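You operate a simulated robot arm through the tools that you are given. There is no shell and no other tool. Be economical: measure what you need, move in short steps, check, and stop when the job is done.

You are at the controls of a simulated two-armed robot. One attempt, no reset.

TASK
Take the blue coupling from the top of the steel table and put it on the yellow card there. Then take the gauge from the top of the black bench and leave it on the red sheet there. Then take the yellow strainer on the top of the wooden table and put it away on the top of the green bench. Do these in the order given. Set down upright: blue coupling.

Only the result counts: the job must be done as asked and must still hold three seconds after the hand-in. Knocking over, shifting, dropping, spilling or breaking anything else fails it. Flat cloth is picked up by pressing the open fingertips on it (5 to 10 N) and closing them slowly along it; thin cloth reads only 2 to 8 mm in the jaws.

THE ROBOT
Two 7-joint arms with two-finger parallel grippers on one trunk, on a base that drives. Base frame: it is fixed to the floor where the robot stands at the start and does not move with it; the origin is under the middle of the robot, x ahead of it, y to its left, z up; the surface under the hand at the start is at about z = 850. Units: mm, rad, N and s.
The left shoulder is at the start at [20, 113, 1222], the right one opposite. With the tool pointing down near the work surface each hand reaches from about 220 to 600 mm from the robot's upright axis, wherever it stands, measured 20 degrees to its own side. Places, roughly: gauge [250, -3000, 1000]; red sheet [250, -2750, 750]; top of the green bench [-6100, 10100, 800]; yellow card [1250, 250, 750]; yellow strainer [-5250, 6250, 750]. Payload 1.57 kg a hand.
The TCP of each hand is the grasp point between the finger pads, 30 mm short of the fingertips. In the tool frame z runs along the fingers and y along their closing line. The gripper opens to 80 mm. The fingers are 17 mm wide and 12 mm thick; the gripper's body (40 by 82 mm) begins 80 mm behind the TCP.
Orientation is that of the tool frame in the base frame, as a unit quaternion [x, y, z, w]. With the fingers straight down and closing along the base's y, the tool's x points along the base's -x, its y along +y and its z along -z.

THE INTERFACE
- The arms move only by the tool move_arm. It takes "left_steps", "right_steps" or both (then of equal length, played together; a hand with none holds still); each is one flat list of numbers, 7 for each row, row after row: the shift along the tool's x, y, z in cm, then the turn, a rotation vector about the tool's x, y, z in rad, then the finger opening in cm, from 0 to 8. In form: [x, y, z, ax, ay, az, grip, x, y, z, ax, ay, az, grip, ...]. A call has 1 to 10 rows; each row shifts and turns the commanded pose from where the row before left it, along the tool's axes as they then stand. Each row takes 0.2 s and may step no farther than 50 mm and 0.15 rad from the row before; otherwise, or with a gripper value out of range, the whole call is refused. A pose out of reach is approached as far as the arm can. The call stops where the force on the tool passes 40 N (or 10 N more than at its start, if that is more) or the arm is blocked; 0.2 s more then pass. The fingers move at their own pace (about 45 mm/s each) and stop on an object; they squeeze with about 24 N. The grip force told is the motor's: it shows also when the fingers shut on nothing. Time passes only in rows, and 0.2 s behind the last, so rows that do not move let the fingers close. The reply holds the time, the measured pose of the TCP, the force on the tool along the base axes, the opening and the grip force, in the units named above and with some noise, with the torque about the TCP (base axes, N m) and any sound that the robot's microphone picked up, and new pictures: "pictures" is both (left out), scene, wrist or none (wrist: the cameras of the hands that moved).
- Cameras (640 x 400 px; columns grow to the right, rows downward): "scene" is now at [98.6, -13.1, 1355.8]; the picture's right is [-0.16, -0.99, 0.00], its down [-0.51, 0.08, -0.86] and it looks along [0.85, -0.13, -0.52] (base axes); focal length 258 px, centre (320, 200). "left" rides on the left gripper at [72, 7, -122] in its tool frame; the picture's right is [-0.09, 1.00, 0.00], its down [-0.84, -0.08, -0.54] and it looks along [-0.54, -0.05, 0.84] (tool axes); focal length 238 px, centre (320, 200). "right" rides on the right gripper at [72, -7, -122] in its tool frame; the picture's right is [0.09, 1.00, 0.00], its down [-0.84, 0.08, -0.54] and it looks along [-0.54, 0.05, 0.84] (tool axes); focal length 238 px, centre (320, 200). There is no depth. A picture from a camera that has moved, and an enlarged one, comes with that camera's place and axes in the base frame and with its lens.
- raise_lower(by): slides the trunk up (or, below 0, down) by that many mm; the arms and the scene camera ride with it, the base frame stays. It gives what a move gives, with no picture.
- drive_base(legs): drives the robot by 1 to 6 legs, each [ahead, left, turn to the left] in mm, mm and rad, along the robot's own axes; the way and the turn of a leg run together, so that a leg with both is an arc; at most 1500 mm and 3.142 rad a leg. The arms and the cameras ride along, it lands a little off, and it stops where it bumps. It gives what a move gives, and a new picture of the scene camera.
- pan_tilt(pan, tilt): turns the head with the scene camera to pan (to the left, within 1.396 rad either way) and tilt (down, from -0.506 to 1.204), counted from straight ahead of the robot. It gives what a move gives, and a new picture of the scene camera.
- close_up(camera, box): a new picture of the part [left, top, right, bottom] of that camera's present view, enlarged. No time passes.
- close_job(): hands the job in; it is judged then, once.

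Go step by step. Nothing tells you exact positions but the pictures and the camera data: compare them with the known pose of the tool, close in by small moves and look again before you grip or let go. The budget is 165 turns and 260 pictures, counting those below and the enlarged ones. Unless the task says otherwise, let go and move clear before handing in.

The tools are called after "Emit:" as a command line: name --argument value ..., lists and objects as JSON in quotes. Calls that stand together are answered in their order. move_arm: Moves the arms, as the interface text tells. Its arguments: {"type":"object","properties":{"left_steps":{"type":"array"},"right_steps":{"type":"array"},"pictures":{"type":"string","enum":["both","scene","wrist","none"]}},"required":[]} The other tools are called the same way: raise_lower (by) slides the trunk up or down; drive_base (legs) drives the base; pan_tilt (pan, tilt) turns the head that bears the scene camera; close_up (camera, box) takes an enlarged picture of a part of a camera's view; close_job () hands the job in.

At the start:

```text
time: 0.0
left_ee_pos: [434.2, 159.8, 1100.1]
left_orientation: [0.001, 1.0, -0.001, 0.0]
left_contact_force: [0.3, 0.6, -0.3]
left_wrist_torque: [0.0, 0.01, 0.01]
left_opening: 80.0
left_grip_force: 0.1
right_ee_pos: [408.7, -217.6, 1173.6]
right_orientation: [0.0, 1.0, 0.0, -0.001]
right_contact_force: [-0.6, 0.1, -0.3]
right_wrist_torque: [-0.05, 0.02, 0.02]
right_opening: 80.4
right_grip_force: 0.1
trunk travel left (down, up): [-275.0, 295.0]
robot x, y, heading: [-0.9, 0.4, 0.002]
head pan, tilt: [-0.155, 0.543]
```

scene: 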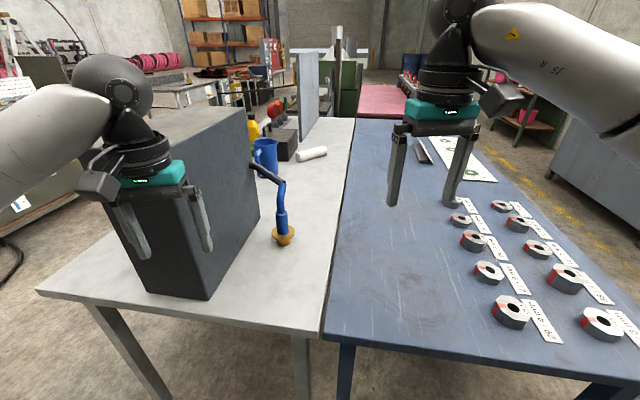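
right: 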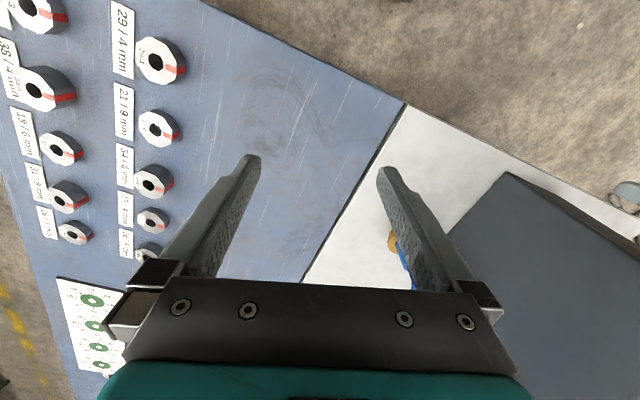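
left: 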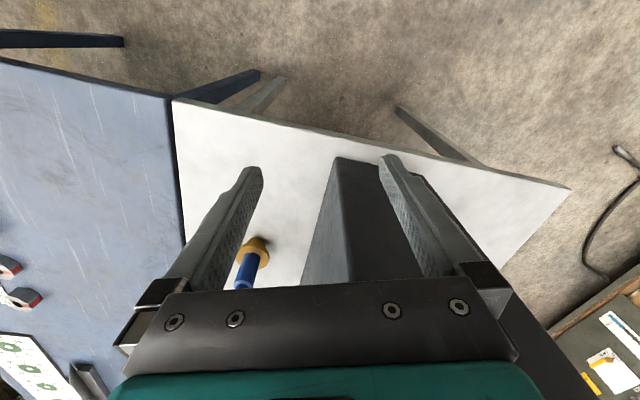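

I see a light table ahead-left with a dark box, blue items, and a blue table on the right with rings. I'll look closer to find the coupling and the yellow card.

Emit:
close_up --camera "scene" --box '[220, 80, 380, 180]'

Emit:
close_up --camera "scene" --box '[200, 130, 360, 260]'

Emit:
pan_tilt --pan 0.5 --tilt 0.4

```text
4.00 times, centred on (300, 130) of scene
camera zoom: at [98.6, -13.1, 1355.8], right [-0.16, -0.99, 0.0], down [-0.51, 0.08, -0.86], along [0.85, -0.13, -0.52], focal length 1033 px, centre (400, 480)
```

zoom: 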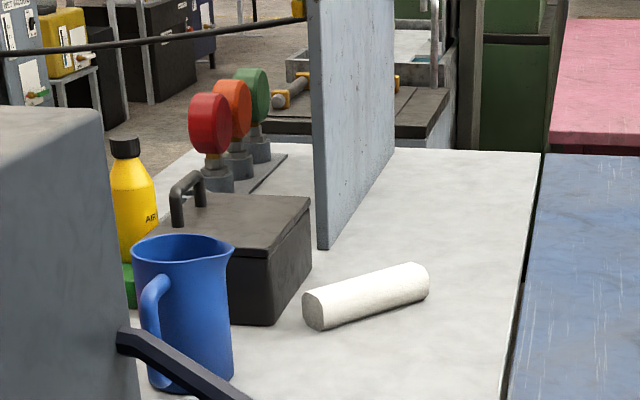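

```text
3.08 times, centred on (280, 195) of scene
camera zoom: at [98.6, -13.1, 1355.8], right [-0.16, -0.99, 0.0], down [-0.51, 0.08, -0.86], along [0.85, -0.13, -0.52], focal length 794 px, centre (443, 215)
```

zoom: 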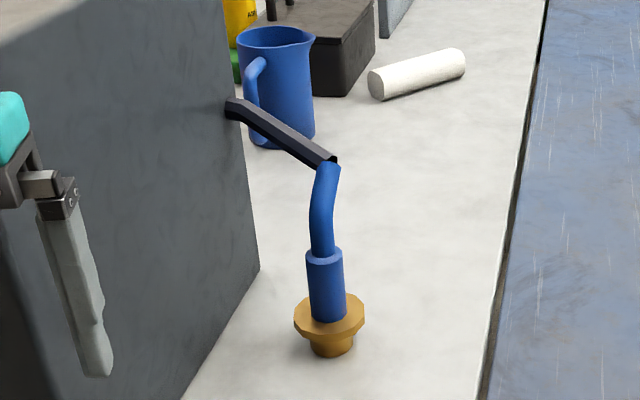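

```text
time: 1.0
left_ee_pos: [433.9, 160.0, 1099.3]
left_orientation: [0.0, 1.0, -0.001, 0.0]
left_contact_force: [-0.3, 0.0, -0.3]
left_wrist_torque: [0.03, 0.02, 0.0]
left_opening: 80.0
left_grip_force: 0.1
right_ee_pos: [408.2, -217.2, 1174.4]
right_orientation: [0.0, 1.0, 0.0, -0.001]
right_contact_force: [0.2, -0.1, -0.1]
right_wrist_torque: [-0.01, -0.01, 0.01]
right_opening: 80.1
right_grip_force: 0.0
trunk travel left (down, up): [-275.0, 295.0]
robot x, y, heading: [3.5, 1.4, -0.003]
head pan, tilt: [0.499, 0.4]
camera scene: at [91.1, 45.2, 1368.9], right [0.48, -0.88, 0.0], down [-0.34, -0.19, -0.92], along [0.81, 0.44, -0.39], focal length 258 px, centre (320, 200)
```

scene: 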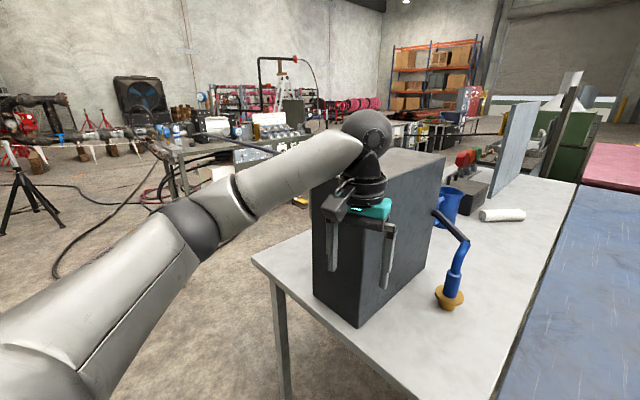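

The blue piece with the brass foot may be the coupling, standing by the dark box; the card should be behind the box. I'll raise the trunk to look over it.

Emit:
raise_lower --by 290

Emit:
pan_tilt --pan 0.1 --tilt 0.65

Emit:
close_up --camera "scene" --box '[200, 60, 400, 185]'

```text
time: 4.0
left_ee_pos: [434.3, 158.8, 1389.5]
left_orientation: [0.0, 1.0, -0.001, 0.0]
left_contact_force: [-0.2, -0.1, 0.7]
left_wrist_torque: [-0.02, 0.02, -0.03]
left_opening: 79.9
left_grip_force: 0.1
right_ee_pos: [408.2, -216.6, 1462.7]
right_orientation: [-0.001, 1.0, 0.0, 0.0]
right_contact_force: [0.5, 0.1, 0.0]
right_wrist_torque: [-0.01, 0.0, 0.02]
right_opening: 79.9
right_grip_force: 0.1
trunk travel left (down, up): [-565.0, 5.0]
robot x, y, heading: [1.5, 0.9, -0.001]
head pan, tilt: [0.499, 0.4]
```

```text
time: 4.8
left_ee_pos: [433.2, 159.7, 1389.2]
left_orientation: [-0.001, 1.0, -0.001, -0.001]
left_contact_force: [-0.3, -0.2, 0.2]
left_wrist_torque: [0.02, -0.01, 0.02]
left_opening: 80.2
left_grip_force: 0.0
right_ee_pos: [408.0, -216.8, 1464.1]
right_orientation: [0.0, 1.0, 0.001, 0.0]
right_contact_force: [0.8, 0.3, 0.0]
right_wrist_torque: [-0.01, -0.01, -0.01]
right_opening: 80.0
right_grip_force: 0.1
trunk travel left (down, up): [-565.0, 5.0]
robot x, y, heading: [-0.7, 4.3, 0.001]
head pan, tilt: [0.099, 0.649]
camera scene: at [96.0, 9.6, 1636.5], right [0.1, -0.99, 0.0], down [-0.6, -0.06, -0.8], along [0.79, 0.08, -0.6], focal length 258 px, centre (320, 200)
```

scene: 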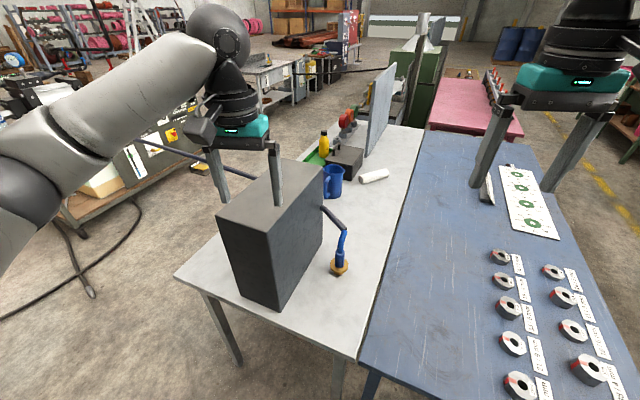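

```text
3.20 times, centred on (300, 122) of scene
camera zoom: at [96.0, 9.6, 1636.5], right [0.1, -0.99, 0.0], down [-0.6, -0.06, -0.8], along [0.79, 0.08, -0.6], focal length 826 px, centre (384, 448)
```

zoom: 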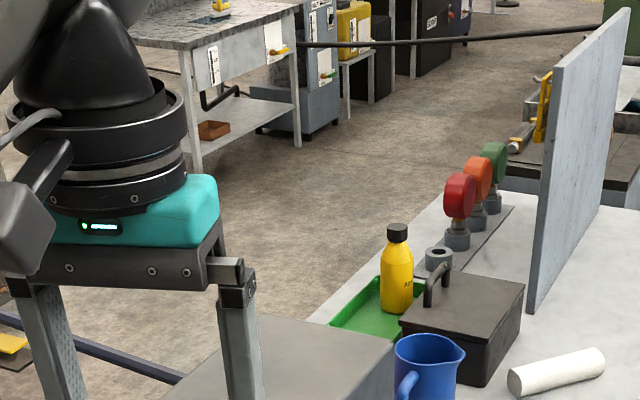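

A dark bar seems to run behind the box to the blue piece. I'll look left to see the free floor and the table's other side.

Emit:
pan_tilt --pan 0.7 --tilt 0.5

Emit:
pan_tilt --pan 1.3 --tilt 0.6

```text
time: 5.8
left_ee_pos: [434.2, 159.2, 1389.2]
left_orientation: [0.0, 1.0, -0.001, 0.001]
left_contact_force: [-0.4, -0.3, -0.3]
left_wrist_torque: [-0.03, 0.02, -0.01]
left_opening: 80.3
left_grip_force: 0.1
right_ee_pos: [407.6, -217.6, 1463.9]
right_orientation: [0.0, 1.0, 0.0, 0.0]
right_contact_force: [0.7, 0.2, 0.0]
right_wrist_torque: [0.0, 0.02, 0.05]
right_opening: 80.2
right_grip_force: 0.1
trunk travel left (down, up): [-565.0, 5.0]
robot x, y, heading: [1.3, 1.4, 0.001]
head pan, tilt: [0.7, 0.499]
camera scene: at [79.4, 59.4, 1649.8], right [0.64, -0.77, 0.0], down [-0.37, -0.31, -0.88], along [0.67, 0.56, -0.48], focal length 258 px, centre (320, 200)
```

scene: 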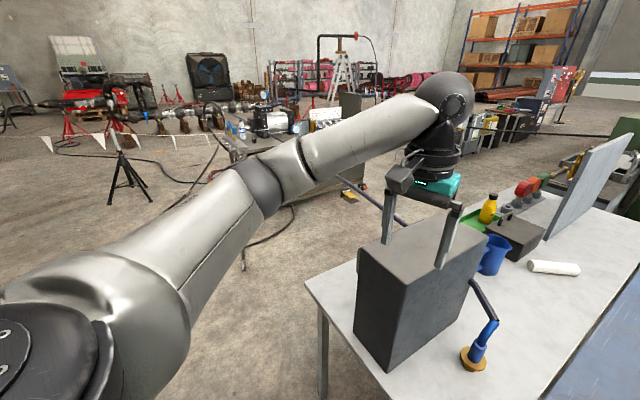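

```text
time: 6.8
left_ee_pos: [433.5, 159.2, 1389.3]
left_orientation: [0.0, 1.0, 0.0, 0.0]
left_contact_force: [-0.4, -0.1, -0.5]
left_wrist_torque: [0.0, -0.03, 0.03]
left_opening: 79.7
left_grip_force: 0.0
right_ee_pos: [408.4, -216.9, 1463.2]
right_orientation: [0.0, 1.0, 0.0, 0.0]
right_contact_force: [0.5, -0.2, 0.3]
right_wrist_torque: [-0.03, 0.02, -0.02]
right_opening: 79.8
right_grip_force: 0.0
trunk travel left (down, up): [-565.0, 5.0]
robot x, y, heading: [1.5, -3.5, -0.005]
head pan, tilt: [1.3, 0.6]
camera scene: at [33.4, 86.0, 1640.7], right [0.96, -0.27, 0.0], down [-0.15, -0.54, -0.83], along [0.22, 0.8, -0.56], focal length 258 px, centre (320, 200)
```

scene: 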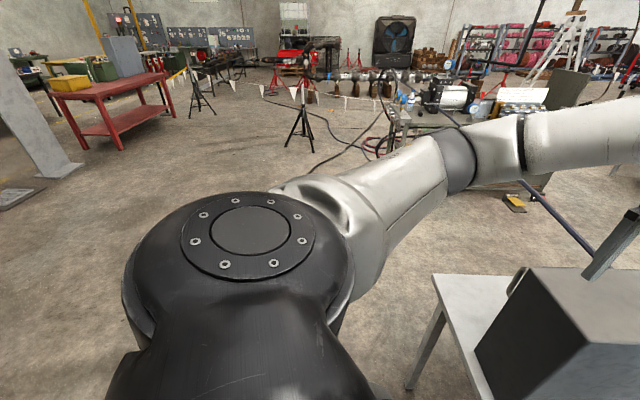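

The floor to the left appears free. I'll drive left to see behind the box.

Emit:
drive_base --legs '[[-50, 1050, 0], [400, 0, -0.7]]'

Emit:
pan_tilt --pan -0.3 --tilt 0.6

```text
time: 14.2
left_ee_pos: [749.2, 759.1, 1389.5]
left_orientation: [0.329, 0.944, -0.001, -0.001]
left_contact_force: [-0.1, -0.6, -0.2]
left_wrist_torque: [0.04, 0.01, -0.01]
left_opening: 80.0
left_grip_force: 0.1
right_ee_pos: [495.1, 478.1, 1463.7]
right_orientation: [0.328, 0.945, 0.0, -0.001]
right_contact_force: [0.9, 0.4, 0.9]
right_wrist_torque: [-0.01, 0.02, 0.0]
right_opening: 79.9
right_grip_force: 0.2
trunk travel left (down, up): [-565.0, 5.0]
robot x, y, heading: [306.7, 904.3, -0.673]
head pan, tilt: [1.3, 0.6]
camera scene: at [388.7, 949.6, 1640.7], right [0.59, -0.81, 0.0], down [-0.46, -0.33, -0.83], along [0.67, 0.49, -0.56], focal length 258 px, centre (320, 200)
```

scene: 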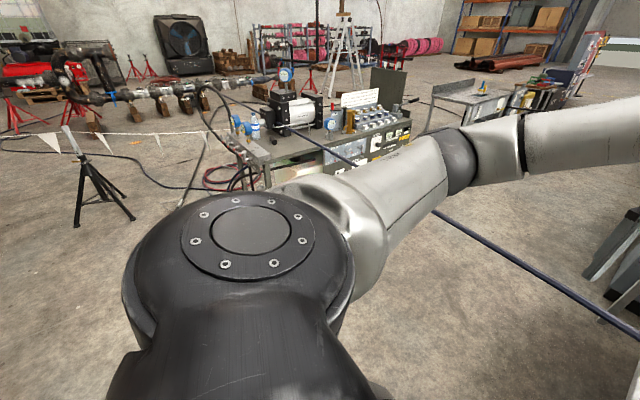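

```text
time: 15.9
left_ee_pos: [750.2, 758.0, 1389.4]
left_orientation: [0.329, 0.944, -0.002, 0.001]
left_contact_force: [0.3, 0.7, -0.7]
left_wrist_torque: [0.0, 0.01, -0.03]
left_opening: 80.1
left_grip_force: 0.2
right_ee_pos: [494.9, 480.3, 1463.6]
right_orientation: [0.329, 0.944, 0.001, 0.001]
right_contact_force: [-0.2, -1.0, 1.1]
right_wrist_torque: [0.03, -0.03, 0.0]
right_opening: 80.1
right_grip_force: 0.0
trunk travel left (down, up): [-565.0, 5.0]
robot x, y, heading: [307.0, 903.8, -0.67]
head pan, tilt: [-0.3, 0.6]
camera scene: at [367.2, 824.8, 1640.7], right [-0.82, -0.57, 0.0], down [-0.32, 0.47, -0.83], along [0.47, -0.68, -0.56], focal length 258 px, centre (320, 200)
```

scene: 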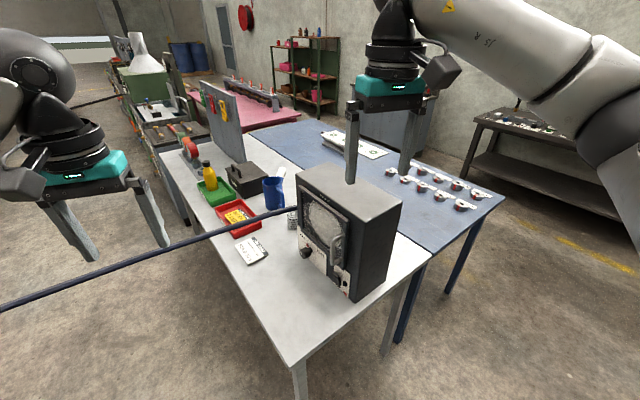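

The box is an oscilloscope and a dark hose runs across from a cart on the left to the blue coupling. I'll zoom in to find the card.

Emit:
close_up --camera "scene" --box '[160, 130, 320, 280]'

Emit:
pan_tilt --pan 0.35 --tilt 0.6

```text
2.67 times, centred on (240, 205) of scene
camera zoom: at [367.2, 824.8, 1640.7], right [-0.82, -0.57, 0.0], down [-0.32, 0.47, -0.83], along [0.47, -0.68, -0.56], focal length 689 px, centre (533, 187)
```

zoom: 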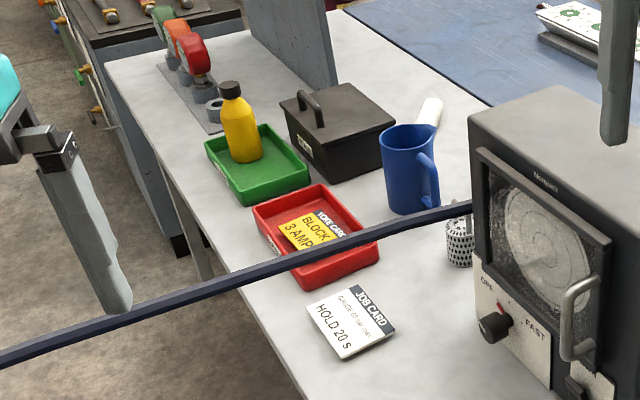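

```text
time: 16.9
left_ee_pos: [749.1, 758.0, 1389.8]
left_orientation: [0.329, 0.944, -0.001, 0.001]
left_contact_force: [0.1, -0.1, -0.2]
left_wrist_torque: [0.01, 0.0, 0.0]
left_opening: 80.1
left_grip_force: 0.0
right_ee_pos: [495.3, 479.3, 1464.3]
right_orientation: [0.328, 0.945, 0.001, 0.0]
right_contact_force: [0.1, -0.4, -1.3]
right_wrist_torque: [0.03, 0.01, 0.01]
right_opening: 80.1
right_grip_force: 0.2
trunk travel left (down, up): [-565.0, 5.0]
robot x, y, heading: [311.3, 899.3, -0.672]
head pan, tilt: [0.351, 0.6]
camera scene: at [401.1, 869.9, 1640.7], right [-0.31, -0.95, 0.0], down [-0.54, 0.18, -0.83], along [0.78, -0.26, -0.56], focal length 258 px, centre (320, 200)
```

scene: 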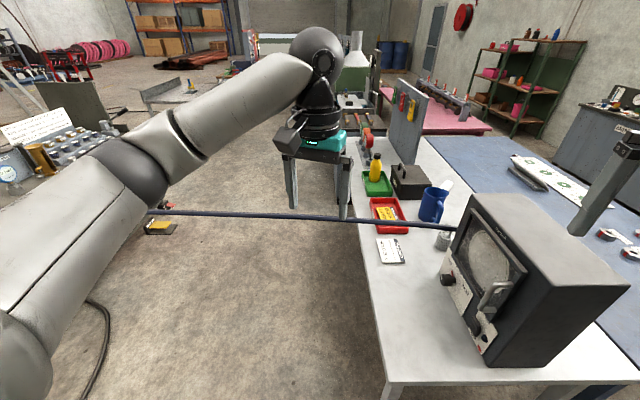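

The yellow card lies in the red tray; a white job card lies beside it. I'll read both.

Emit:
close_up --camera "scene" --box '[365, 185, 465, 270]'

Emit:
close_up --camera "scene" --box '[140, 170, 300, 260]'

Emit:
close_up --camera "left" --box '[0, 0, 640, 400]'

Emit:
close_up --camera "right" --box '[0, 0, 640, 400]'

```text
4.71 times, centred on (415, 228) of scene
camera zoom: at [401.1, 869.9, 1640.7], right [-0.31, -0.95, 0.0], down [-0.54, 0.18, -0.83], along [0.78, -0.26, -0.56], focal length 1215 px, centre (-127, 71)
```

zoom: 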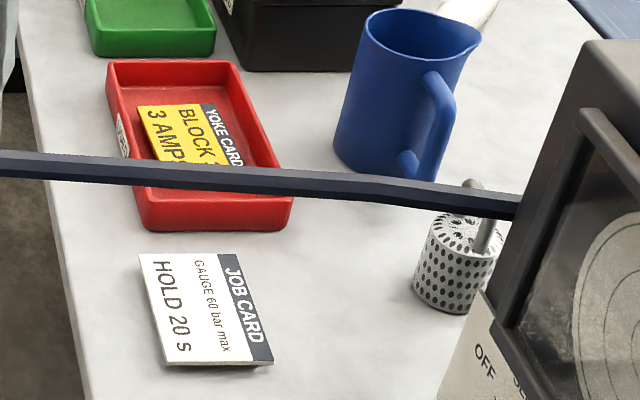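

```text
4.00 times, centred on (220, 215) of scene
camera zoom: at [401.1, 869.9, 1640.7], right [-0.31, -0.95, 0.0], down [-0.54, 0.18, -0.83], along [0.78, -0.26, -0.56], focal length 1033 px, centre (720, 140)
```

zoom: 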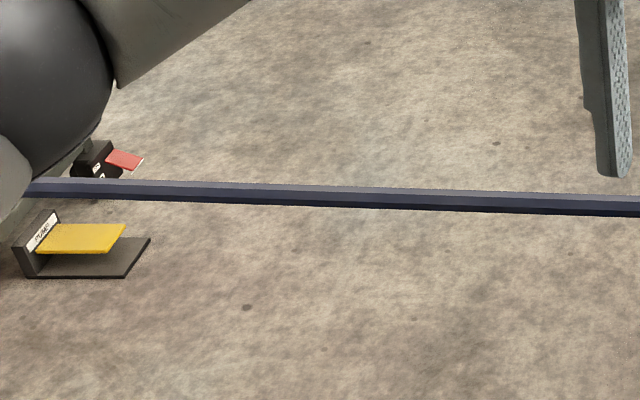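

```text
1.00 times, centred on (320, 200) of left (not enlarged: the box is as wide or as high as the picture)
camera zoom: at [698.1, 807.7, 1511.3], right [0.69, 0.72, 0.0], down [0.61, -0.58, 0.54], along [0.39, -0.38, -0.84], focal length 238 px, centre (320, 200)
```

zoom: 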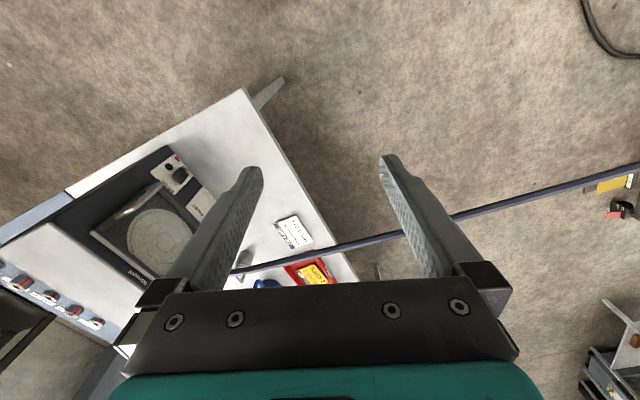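

```text
1.00 times, centred on (320, 200) of right (not enlarged: the box is as wide or as high as the picture)
camera zoom: at [434.7, 518.9, 1586.2], right [0.55, 0.84, 0.0], down [0.7, -0.46, 0.54], along [0.45, -0.3, -0.84], focal length 238 px, centre (320, 200)
```

zoom: 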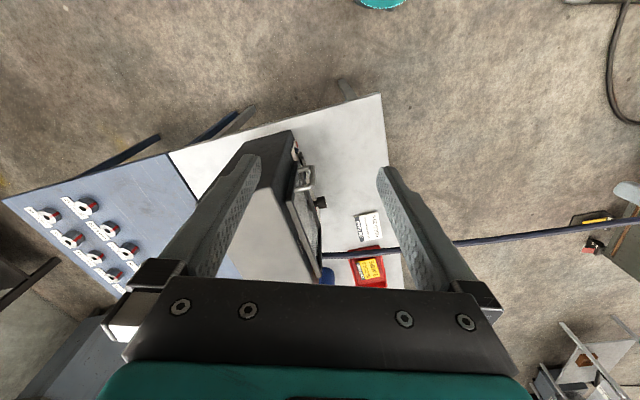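

The yellow card is in the red tray left of the mug, and the coupling stands right of the scope with its hose running behind the scope to the cart. I'll go back to the table's front, squared to it, and look at the coupling up close.

Emit:
drive_base --legs '[[0, 0, 0.343], [60, -525, 0]]'

Emit:
pan_tilt --pan 0 --tilt 0.9

```text
time: 21.0
left_ee_pos: [656.7, 398.4, 1389.9]
left_orientation: [0.167, 0.986, -0.002, 0.001]
left_contact_force: [0.5, 0.7, 0.9]
left_wrist_torque: [0.03, -0.01, 0.03]
left_opening: 80.3
left_grip_force: 0.1
right_ee_pos: [508.8, 54.0, 1464.3]
right_orientation: [0.168, 0.986, 0.0, 0.001]
right_contact_force: [0.1, -0.5, 0.1]
right_wrist_torque: [0.0, -0.02, -0.02]
right_opening: 79.8
right_grip_force: 0.0
trunk travel left (down, up): [-565.0, 5.0]
robot x, y, heading: [192.0, 391.4, -0.335]
head pan, tilt: [0.351, 0.6]
camera scene: at [292.3, 391.4, 1640.7], right [0.01, -1.0, 0.0], down [-0.56, -0.01, -0.83], along [0.82, 0.01, -0.56], focal length 258 px, centre (320, 200)
```

scene: 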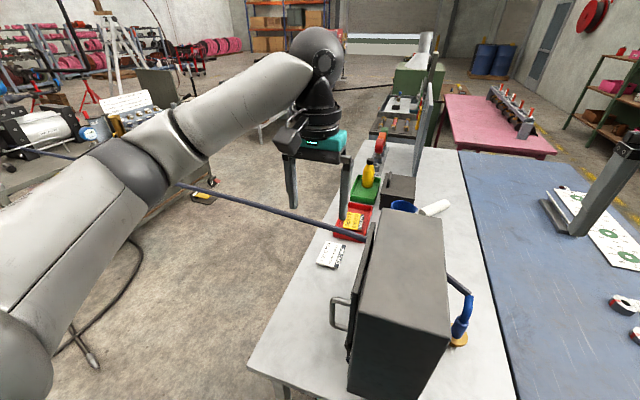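

```text
time: 21.8
left_ee_pos: [655.6, 399.8, 1389.6]
left_orientation: [0.168, 0.986, -0.001, -0.001]
left_contact_force: [-0.2, -0.5, 0.4]
left_wrist_torque: [0.01, -0.02, 0.01]
left_opening: 79.8
left_grip_force: 0.0
right_ee_pos: [508.7, 52.5, 1464.4]
right_orientation: [0.169, 0.986, -0.001, 0.0]
right_contact_force: [0.4, -0.2, 0.0]
right_wrist_torque: [-0.02, -0.03, 0.01]
right_opening: 79.8
right_grip_force: 0.1
trunk travel left (down, up): [-565.0, 5.0]
robot x, y, heading: [199.9, 393.1, -0.334]
head pan, tilt: [0.0, 0.901]
camera scene: at [275.2, 365.8, 1616.0], right [-0.33, -0.94, 0.0], down [-0.74, 0.26, -0.62], along [0.59, -0.21, -0.78], focal length 258 px, centre (320, 200)
```

scene: 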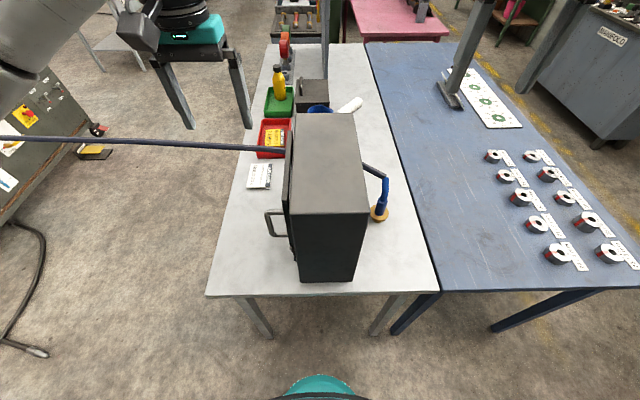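

From here I see the layout well: coupling near (710,-5), scope top at about z 1214. I'll zoom on the coupling.

Emit:
close_up --camera "scene" --box '[340, 140, 440, 240]'

Emit:
close_up --camera "right" --box '[0, 0, 640, 400]'

```text
4.00 times, centred on (390, 190) of scene
camera zoom: at [275.2, 365.8, 1616.0], right [-0.33, -0.94, 0.0], down [-0.74, 0.26, -0.62], along [0.59, -0.21, -0.78], focal length 1033 px, centre (40, 240)
```

zoom: 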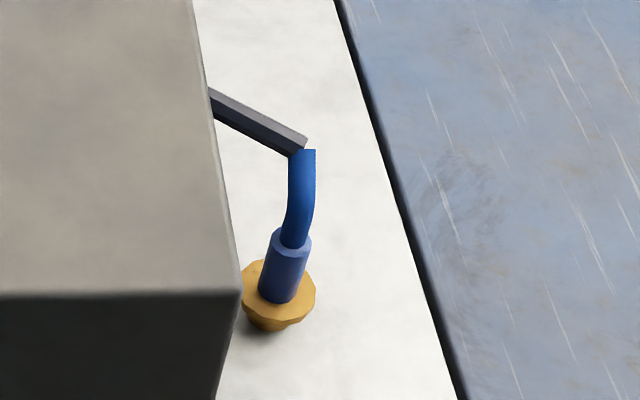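

```text
1.00 times, centred on (320, 200) of right (not enlarged: the box is as wide or as high as the picture)
camera zoom: at [438.4, 70.8, 1586.4], right [0.24, 0.97, 0.0], down [0.81, -0.2, 0.54], along [0.53, -0.13, -0.84], focal length 238 px, centre (320, 200)
```

zoom: 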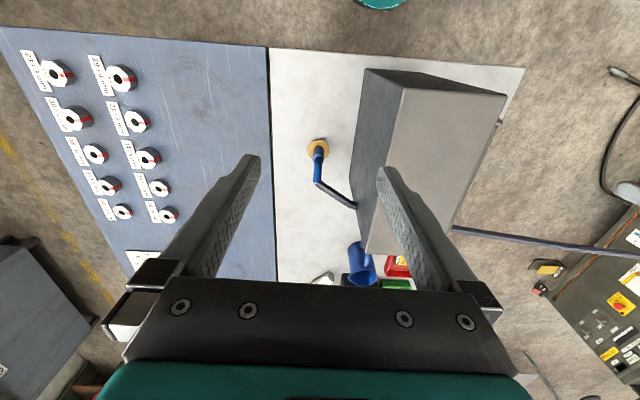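

Coupling axis is at about (703, 0), blue body z 890–960. I'll shift the base right so the right arm clears the scope, and tuck the left hand out of the way.

Emit:
drive_base --legs '[[30, -100, 0]]'

Emit:
move_arm --left_steps '[3.5, 3.5, 0, 0, 0, 0, 8, 3.5, 3.5, 0, 0, 0, 0, 8, 3.5, 3.5, 0, 0, 0, 0, 8, 3.5, 3.5, 0, 0, 0, 0, 8, 3.5, 3.5, 0, 0, 0, 0, 8, 0, 0, 0, 0, 0, 0, 8]' --right_steps '[0, 2, 0, 0, -0.145, 0, 8, 0, 2, 0, 0, -0.145, 0, 8, 0, 2, 0, 0, -0.145, 0, 8, 0, 2, 0, 0, -0.145, 0, 8, 0, 2, 0, 0, -0.145, 0, 8, 0, 2, 0, 0, -0.145, 0, 8]' --pictures "both"

```text
time: 23.0
left_ee_pos: [653.4, 297.8, 1390.2]
left_orientation: [0.167, 0.986, -0.002, -0.001]
left_contact_force: [-0.9, 0.4, -0.4]
left_wrist_torque: [-0.03, 0.0, -0.01]
left_opening: 80.1
left_grip_force: 0.1
right_ee_pos: [504.0, -49.1, 1463.9]
right_orientation: [0.168, 0.986, 0.0, 0.0]
right_contact_force: [-0.1, -0.3, -0.8]
right_wrist_torque: [0.0, 0.0, -0.03]
right_opening: 79.9
right_grip_force: 0.1
trunk travel left (down, up): [-565.0, 5.0]
robot x, y, heading: [191.0, 290.6, -0.337]
head pan, tilt: [0.0, 0.901]
camera scene: at [270.9, 262.5, 1615.9], right [-0.33, -0.94, 0.0], down [-0.74, 0.26, -0.62], along [0.59, -0.21, -0.78], focal length 258 px, centre (320, 200)
```

scene: 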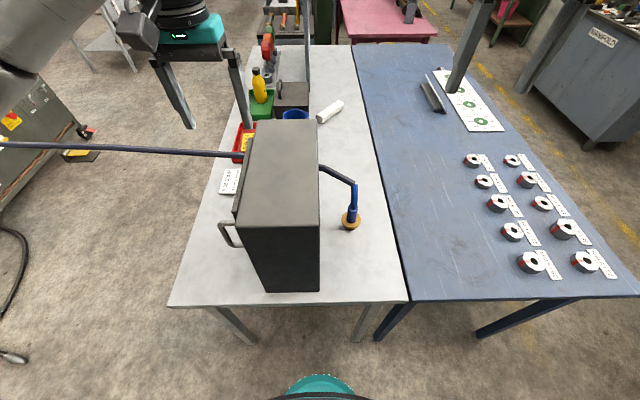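

```text
time: 24.4
left_ee_pos: [546.2, 519.0, 1387.3]
left_orientation: [0.168, 0.986, -0.002, 0.0]
left_contact_force: [0.3, -0.2, -0.5]
left_wrist_torque: [-0.04, 0.05, 0.0]
left_opening: 79.9
left_grip_force: 0.0
right_ee_pos: [546.0, 64.8, 1463.3]
right_orientation: [0.153, 0.894, -0.071, 0.416]
right_contact_force: [0.3, -0.2, 0.3]
right_wrist_torque: [-0.01, 0.01, 0.0]
right_opening: 79.8
right_grip_force: 0.1
trunk travel left (down, up): [-565.0, 5.0]
robot x, y, heading: [190.5, 288.2, -0.339]
head pan, tilt: [0.0, 0.901]
camera scene: at [272.7, 262.5, 1615.8], right [-0.33, -0.94, 0.0], down [-0.74, 0.26, -0.62], along [0.59, -0.21, -0.78], focal length 258 px, centre (320, 200)
camera right: at [412.9, 105.0, 1486.4], right [0.27, 0.96, -0.07], down [0.14, 0.03, 0.99], along [0.95, -0.28, -0.13], focal length 238 px, centre (320, 200)
camera left: at [482.5, 548.8, 1509.3], right [0.42, 0.91, 0.0], down [0.76, -0.35, 0.54], along [0.49, -0.23, -0.84], focal length 238 px, centre (320, 200)
```

scene: 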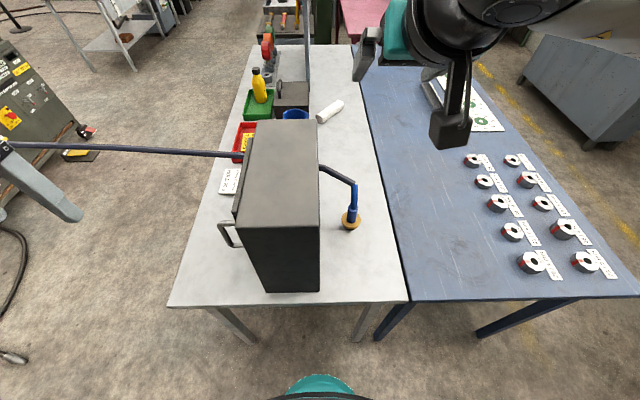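
right: 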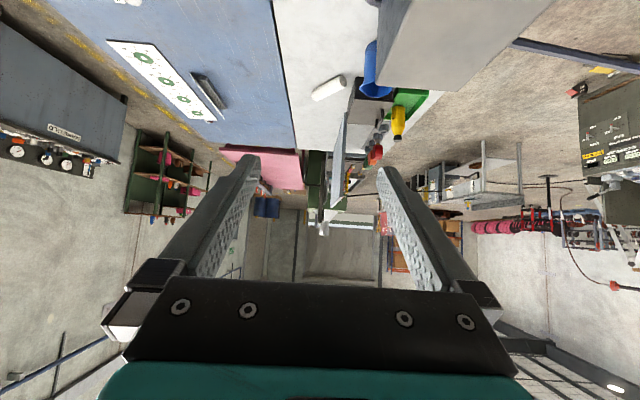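
left: 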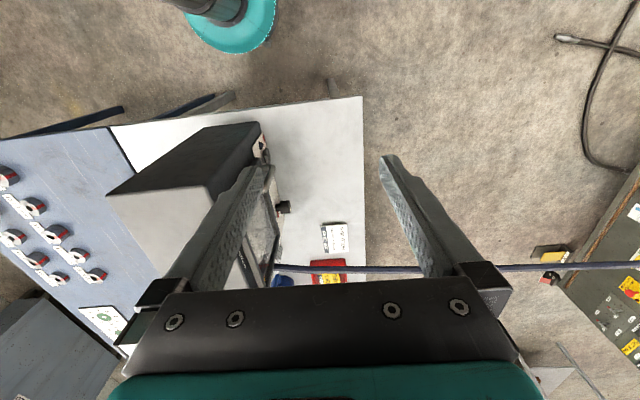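

The hand is aligned with the coupling, about 170 mm short. I'll lower the trunk.

Emit:
raise_lower --by -350

Emit:
close_up --camera "right" --box '[0, 0, 640, 400]'

Emit:
pan_tilt --pan -0.2 --tilt 0.5

```text
time: 27.8
left_ee_pos: [545.1, 518.7, 1037.2]
left_orientation: [0.168, 0.986, -0.001, 0.001]
left_contact_force: [0.1, -0.1, 0.0]
left_wrist_torque: [0.03, 0.01, 0.01]
left_opening: 80.2
left_grip_force: 0.2
right_ee_pos: [545.0, 65.6, 1113.1]
right_orientation: [0.151, 0.894, -0.07, 0.416]
right_contact_force: [0.1, -0.3, 0.2]
right_wrist_torque: [0.02, -0.02, -0.03]
right_opening: 80.0
right_grip_force: 0.1
trunk travel left (down, up): [-215.0, 355.0]
robot x, y, heading: [192.7, 290.4, -0.338]
head pan, tilt: [0.0, 0.901]
```

```text
1.00 times, centred on (320, 200) of right (not enlarged: the box is as wide or as high as the picture)
camera zoom: at [411.2, 104.6, 1137.0], right [0.27, 0.96, -0.07], down [0.14, 0.03, 0.99], along [0.95, -0.28, -0.13], focal length 238 px, centre (320, 200)
```

zoom: 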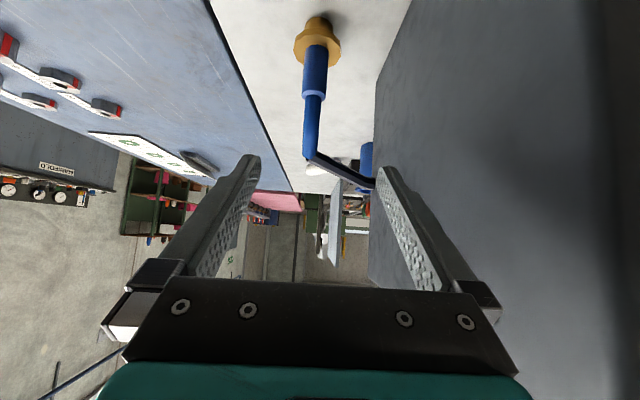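

```text
time: 28.7
left_ee_pos: [545.1, 519.3, 1038.3]
left_orientation: [0.168, 0.986, -0.002, 0.0]
left_contact_force: [0.3, -0.6, -0.6]
left_wrist_torque: [-0.02, -0.03, 0.01]
left_opening: 79.8
left_grip_force: 0.0
right_ee_pos: [545.2, 64.5, 1113.3]
right_orientation: [0.152, 0.894, -0.07, 0.416]
right_contact_force: [-0.3, 0.4, -0.2]
right_wrist_torque: [0.04, -0.02, 0.0]
right_opening: 79.9
right_grip_force: 0.1
trunk travel left (down, up): [-215.0, 355.0]
robot x, y, heading: [191.0, 294.9, -0.342]
head pan, tilt: [-0.201, 0.499]
camera scene: at [277.8, 240.8, 1299.7], right [-0.51, -0.86, 0.0], down [-0.41, 0.25, -0.88], along [0.75, -0.45, -0.48], focal length 258 px, centre (320, 200)
```

scene: 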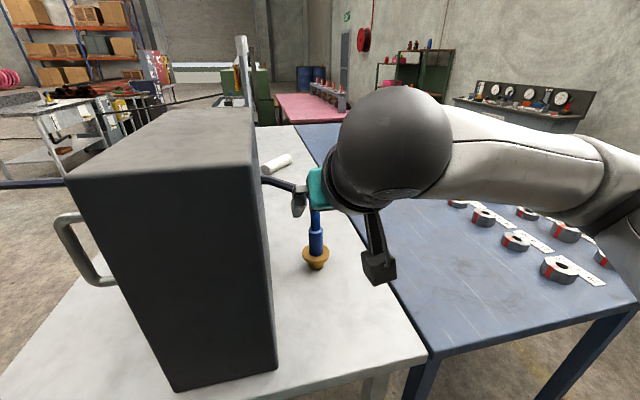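

The coupling body sits at about (697, 0, 925). I'll shift 38 mm in tool x, −11 mm in y and advance most of the way along the fingers.

Emit:
move_arm --right_steps '[3.8, -1.1, 0, 0, 0, 0, 8, 0, 0, 4.8, 0, 0, 0, 8, 0, 0, 4.8, 0, 0, 0, 8, 0, 0, 4.8, 0, 0, 0, 8, 0, 0, 0, 0, 0, 0, 8]'

```text
time: 29.9
left_ee_pos: [545.2, 518.4, 1038.1]
left_orientation: [0.169, 0.986, -0.002, 0.0]
left_contact_force: [0.6, -0.4, -0.1]
left_wrist_torque: [0.03, -0.05, -0.04]
left_opening: 80.0
left_grip_force: 0.1
right_ee_pos: [624.5, 22.6, 999.4]
right_orientation: [0.151, 0.894, -0.07, 0.416]
right_contact_force: [-0.7, 0.6, 1.3]
right_wrist_torque: [0.01, 0.01, 0.01]
right_opening: 80.0
right_grip_force: 0.0
right hand out of reach, approached as far as the arm can: row 1
trunk travel left (down, up): [-215.0, 355.0]
robot x, y, heading: [187.7, 288.2, -0.336]
head pan, tilt: [-0.201, 0.499]
camera scene: at [277.7, 240.8, 1299.8], right [-0.51, -0.86, 0.0], down [-0.41, 0.25, -0.88], along [0.75, -0.45, -0.48], focal length 258 px, centre (320, 200)
camera right: at [490.7, 62.4, 1022.7], right [0.27, 0.96, -0.07], down [0.14, 0.03, 0.99], along [0.95, -0.28, -0.13], focal length 238 px, centre (320, 200)
```

scene: 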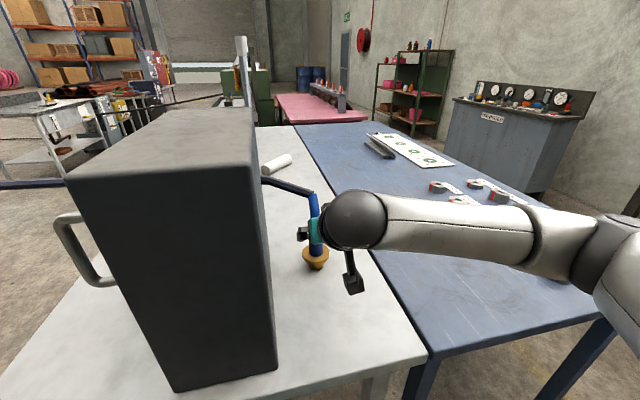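
right: 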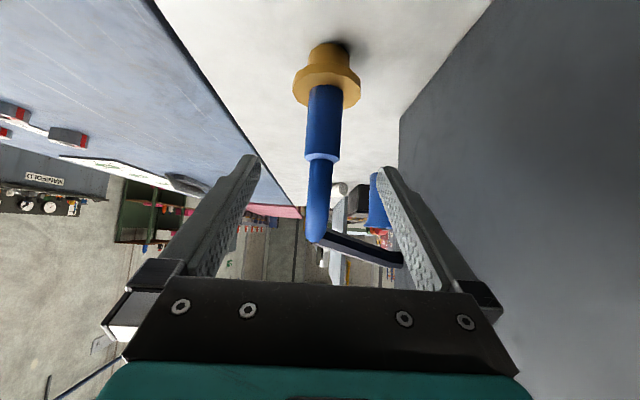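

Alignment is good; the rest is 106 mm along the fingers. I'll advance and then close.

Emit:
move_arm --right_steps '[0.8, 0.15, 3.5, 0, 0, 0, 8, 0, 0, 3.5, 0, 0, 0, 8, 0, 0, 3.4, 0, 0, 0, 8, 0, 0, 0, 0, 0, 0, 8]'

```text
time: 30.9
left_ee_pos: [545.4, 519.4, 1036.8]
left_orientation: [0.168, 0.986, -0.001, 0.0]
left_contact_force: [-0.2, 0.6, 1.2]
left_wrist_torque: [0.01, 0.0, 0.01]
left_opening: 80.0
left_grip_force: 0.1
right_ee_pos: [694.4, 0.6, 919.2]
right_orientation: [0.152, 0.893, -0.071, 0.417]
right_contact_force: [1.0, -0.7, 0.0]
right_wrist_torque: [-0.01, 0.03, -0.01]
right_opening: 80.1
right_grip_force: 0.0
trunk travel left (down, up): [-215.0, 355.0]
robot x, y, heading: [186.1, 288.3, -0.339]
head pan, tilt: [-0.201, 0.499]
camera scene: at [277.7, 240.8, 1299.8], right [-0.51, -0.86, 0.0], down [-0.41, 0.25, -0.88], along [0.75, -0.45, -0.48], focal length 258 px, centre (320, 200)
camera right: at [560.7, 40.5, 942.7], right [0.27, 0.96, -0.07], down [0.14, 0.03, 0.99], along [0.95, -0.28, -0.13], focal length 238 px, centre (320, 200)
```

scene: 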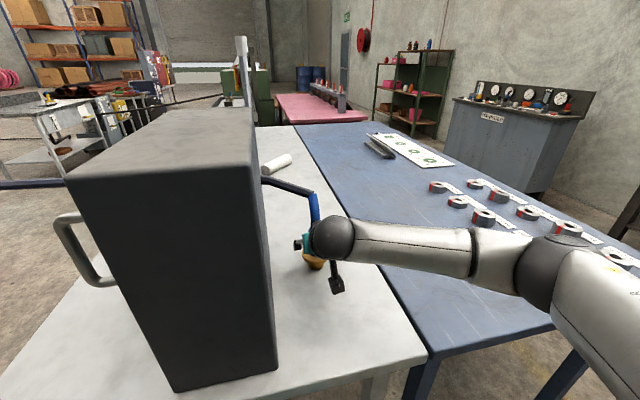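
right: 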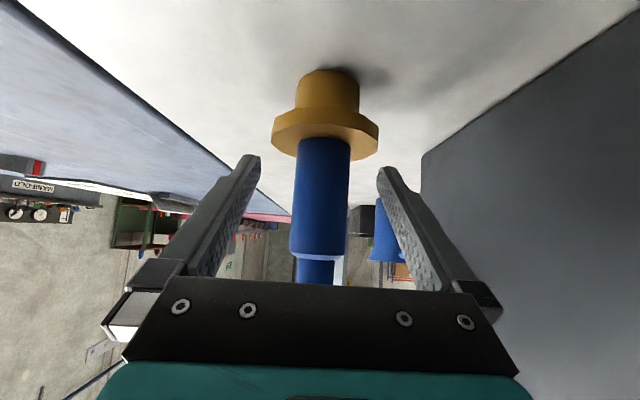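

The body is centred between the fingers. I'll lift 5 mm and close.

Emit:
move_arm --right_steps '[-0.38, 0, -0.3, 0, 0, 0, 8, 0, 0, 0, 0, 0, 0, 3, 0, 0, 0, 0, 0, 0, 2, 0, 0, 0, 0, 0, 0, 1, 0, 0, 0, 0, 0, 0, 0, 0, 0, 0, 0, 0, 0, 0, 0, 0, 0, 0, 0, 0, 0]' --pictures "wrist"

```text
time: 32.5
left_ee_pos: [545.0, 519.9, 1039.4]
left_orientation: [0.168, 0.986, -0.001, 0.0]
left_contact_force: [-0.1, 0.2, -0.5]
left_wrist_torque: [0.0, 0.0, -0.04]
left_opening: 79.9
left_grip_force: 0.1
right_ee_pos: [695.3, 2.2, 924.6]
right_orientation: [0.153, 0.894, -0.072, 0.415]
right_contact_force: [-0.3, -1.0, 0.3]
right_wrist_torque: [-0.1, 0.06, -0.04]
right_opening: 33.3
right_grip_force: 23.8
trunk travel left (down, up): [-215.0, 355.0]
robot x, y, heading: [186.7, 290.6, -0.34]
head pan, tilt: [-0.201, 0.499]
camera right: at [561.9, 41.6, 948.0], right [0.27, 0.96, -0.07], down [0.14, 0.03, 0.99], along [0.95, -0.28, -0.13], focal length 238 px, centre (320, 200)
```

right: 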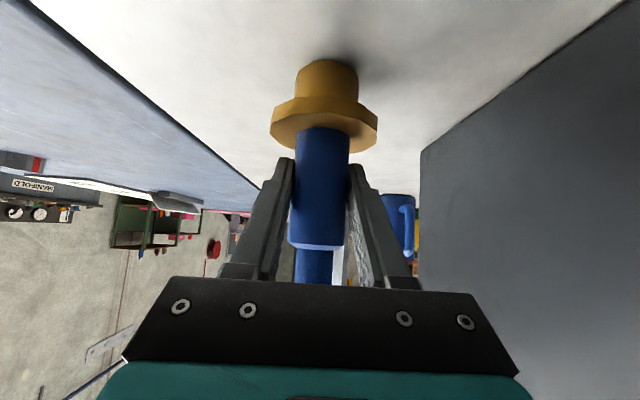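

Gripped at 33 mm. I'll lift a little and check force and what the hose does.

Emit:
move_arm --right_steps '[-3.06, 0, -2.57, 0, 0, 0, 0, -3.06, 0, -2.57, 0, 0, 0, 0, 0, 0, 0, 0, 0, 0, 0]' --pictures "both"

```text
time: 33.3
left_ee_pos: [545.7, 519.3, 1038.5]
left_orientation: [0.168, 0.986, -0.001, 0.0]
left_contact_force: [-0.2, 0.4, 0.8]
left_wrist_torque: [0.02, 0.02, -0.03]
left_opening: 80.0
left_grip_force: 0.1
right_ee_pos: [696.1, 3.9, 1003.9]
right_orientation: [0.152, 0.894, -0.07, 0.415]
right_contact_force: [-0.1, -0.4, -3.6]
right_wrist_torque: [-0.39, 0.19, -0.16]
right_opening: 33.1
right_grip_force: 24.2
trunk travel left (down, up): [-215.0, 355.0]
robot x, y, heading: [187.5, 284.9, -0.335]
head pan, tilt: [-0.201, 0.499]
camera scene: at [278.1, 240.6, 1299.7], right [-0.51, -0.86, 0.0], down [-0.41, 0.25, -0.88], along [0.75, -0.45, -0.48], focal length 258 px, centre (320, 200)
camera right: at [562.2, 42.8, 1027.9], right [0.27, 0.96, -0.07], down [0.14, 0.03, 0.99], along [0.95, -0.28, -0.13], focal length 238 px, centre (320, 200)
```

scene: 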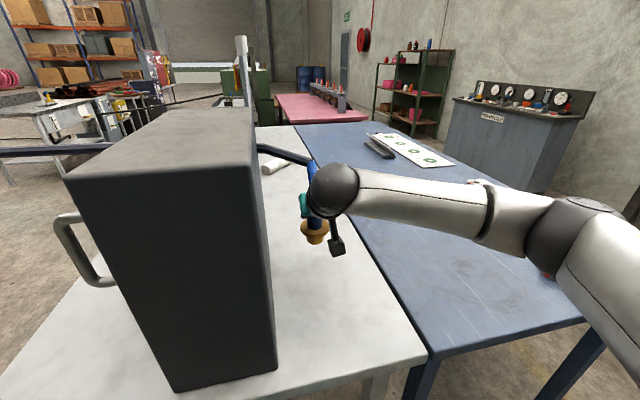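
right: 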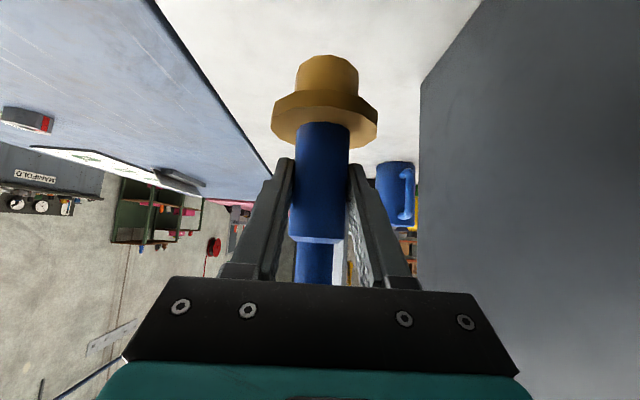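

The load is only about 4 N and the hose follows. I'll raise the trunk in two steps.

Emit:
raise_lower --by 180

Emit:
pan_tilt --pan 0.1 --tilt 0.5

Emit:
raise_lower --by 170

Emit:
pan_tilt --pan 0.2 --tilt 0.7

```text
time: 35.3
left_ee_pos: [545.7, 518.8, 1218.5]
left_orientation: [0.168, 0.986, -0.001, -0.001]
left_contact_force: [-0.4, 0.2, 0.2]
left_wrist_torque: [0.0, 0.0, -0.01]
left_opening: 80.1
left_grip_force: 0.0
right_ee_pos: [696.5, 3.5, 1184.7]
right_orientation: [0.152, 0.894, -0.071, 0.415]
right_contact_force: [-0.4, -0.8, -3.2]
right_wrist_torque: [-0.24, 0.12, -0.12]
right_opening: 33.0
right_grip_force: 23.7
trunk travel left (down, up): [-395.0, 175.0]
robot x, y, heading: [187.7, 290.3, -0.332]
head pan, tilt: [-0.201, 0.499]
```

```text
time: 36.1
left_ee_pos: [545.0, 519.8, 1218.0]
left_orientation: [0.168, 0.986, -0.001, 0.0]
left_contact_force: [-0.3, 0.0, 0.0]
left_wrist_torque: [-0.01, -0.03, 0.0]
left_opening: 79.9
left_grip_force: 0.0
right_ee_pos: [695.2, 3.4, 1183.9]
right_orientation: [0.152, 0.894, -0.07, 0.415]
right_contact_force: [0.3, -0.1, -3.7]
right_wrist_torque: [0.34, -0.07, 0.14]
right_opening: 33.1
right_grip_force: 24.3
trunk travel left (down, up): [-395.0, 175.0]
robot x, y, heading: [192.5, 291.3, -0.341]
head pan, tilt: [0.099, 0.499]
camera scene: at [288.4, 265.7, 1479.7], right [-0.24, -0.97, 0.0], down [-0.47, 0.11, -0.88], along [0.85, -0.21, -0.48], focal length 258 px, centre (320, 200)
```

scene: 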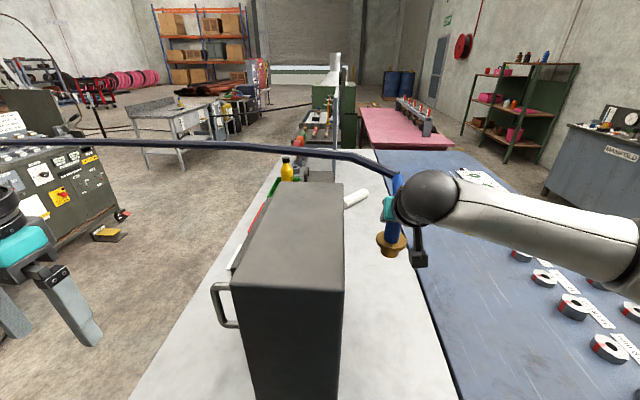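

```text
time: 38.0
left_ee_pos: [545.9, 520.6, 1386.9]
left_orientation: [0.167, 0.986, -0.001, -0.001]
left_contact_force: [-0.3, -0.8, -0.7]
left_wrist_torque: [-0.01, 0.01, 0.02]
left_opening: 80.0
left_grip_force: 0.0
right_ee_pos: [696.6, 3.2, 1353.8]
right_orientation: [0.153, 0.894, -0.071, 0.415]
right_contact_force: [0.7, 0.2, -4.5]
right_wrist_torque: [-0.01, 0.02, 0.02]
right_opening: 33.3
right_grip_force: 24.3
trunk travel left (down, up): [-565.0, 5.0]
robot x, y, heading: [191.1, 290.4, -0.338]
head pan, tilt: [0.099, 0.499]
```

```text
time: 38.8
left_ee_pos: [545.8, 519.5, 1388.4]
left_orientation: [0.168, 0.986, -0.001, -0.001]
left_contact_force: [0.6, 0.5, 0.5]
left_wrist_torque: [0.0, -0.01, 0.01]
left_opening: 80.2
left_grip_force: 0.1
right_ee_pos: [695.6, 2.3, 1354.3]
right_orientation: [0.153, 0.894, -0.071, 0.415]
right_contact_force: [-0.6, 0.5, -4.8]
right_wrist_torque: [0.01, 0.04, -0.05]
right_opening: 33.2
right_grip_force: 24.0
trunk travel left (down, up): [-565.0, 5.0]
robot x, y, heading: [192.6, 284.0, -0.34]
head pan, tilt: [0.201, 0.7]
camera scene: at [284.1, 275.6, 1632.1], right [-0.14, -0.99, 0.0], down [-0.64, 0.09, -0.77], along [0.76, -0.1, -0.64], focal length 258 px, centre (320, 200)
```

scene: 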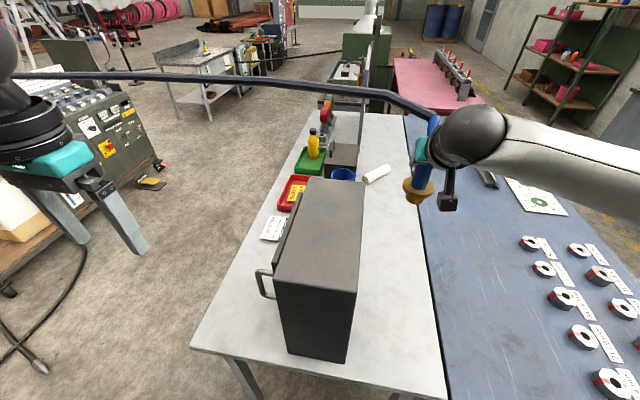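

The hose hangs stiffly and clear of the scope. I'll raise the hand 50 mm more and draw the left hand back out of the hose's way.

Emit:
move_arm --left_steps '[4.5, 0.5, 0, 0, 0, 0, 8, 4.5, 0.5, 0, 0, 0, 0, 8, 4.5, 0.5, 0, 0, 0, 0, 8, 4.5, 0.5, 0, 0, 0, 0, 8]' --right_steps '[-1.9, 0, -1.6, 0, 0, 0, 0, -1.9, 0, -1.6, 0, 0, 0, 0, 0, 0, 0, 0, 0, 0, 0, 0, 0, 0, 0, 0, 0, 0]' --pictures "scene"

```text
time: 39.8
left_ee_pos: [395.2, 614.3, 1398.9]
left_orientation: [0.169, 0.986, -0.002, 0.0]
left_contact_force: [0.5, -0.1, 0.0]
left_wrist_torque: [0.01, -0.02, -0.01]
left_opening: 79.9
left_grip_force: 0.0
left hand out of reach, approached as far as the arm can: row 3, 4
right_ee_pos: [695.0, 3.7, 1405.2]
right_orientation: [0.152, 0.894, -0.071, 0.416]
right_contact_force: [-1.2, -0.8, -3.5]
right_wrist_torque: [0.04, 0.03, 0.02]
right_opening: 33.3
right_grip_force: 24.4
trunk travel left (down, up): [-565.0, 5.0]
robot x, y, heading: [194.1, 291.4, -0.337]
head pan, tilt: [0.201, 0.7]
camera scene: at [281.9, 275.8, 1632.2], right [-0.14, -0.99, 0.0], down [-0.64, 0.09, -0.77], along [0.76, -0.1, -0.64], focal length 258 px, centre (320, 200)
```

scene: 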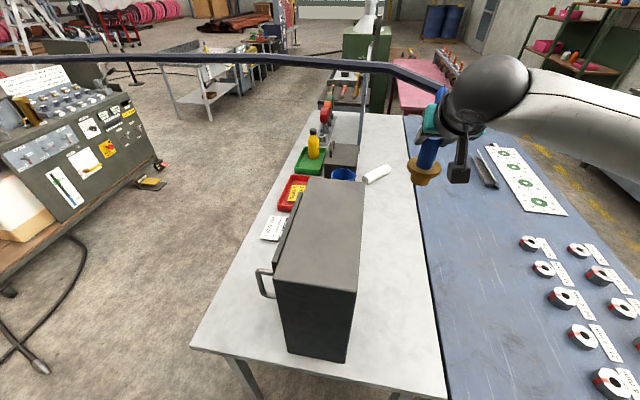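

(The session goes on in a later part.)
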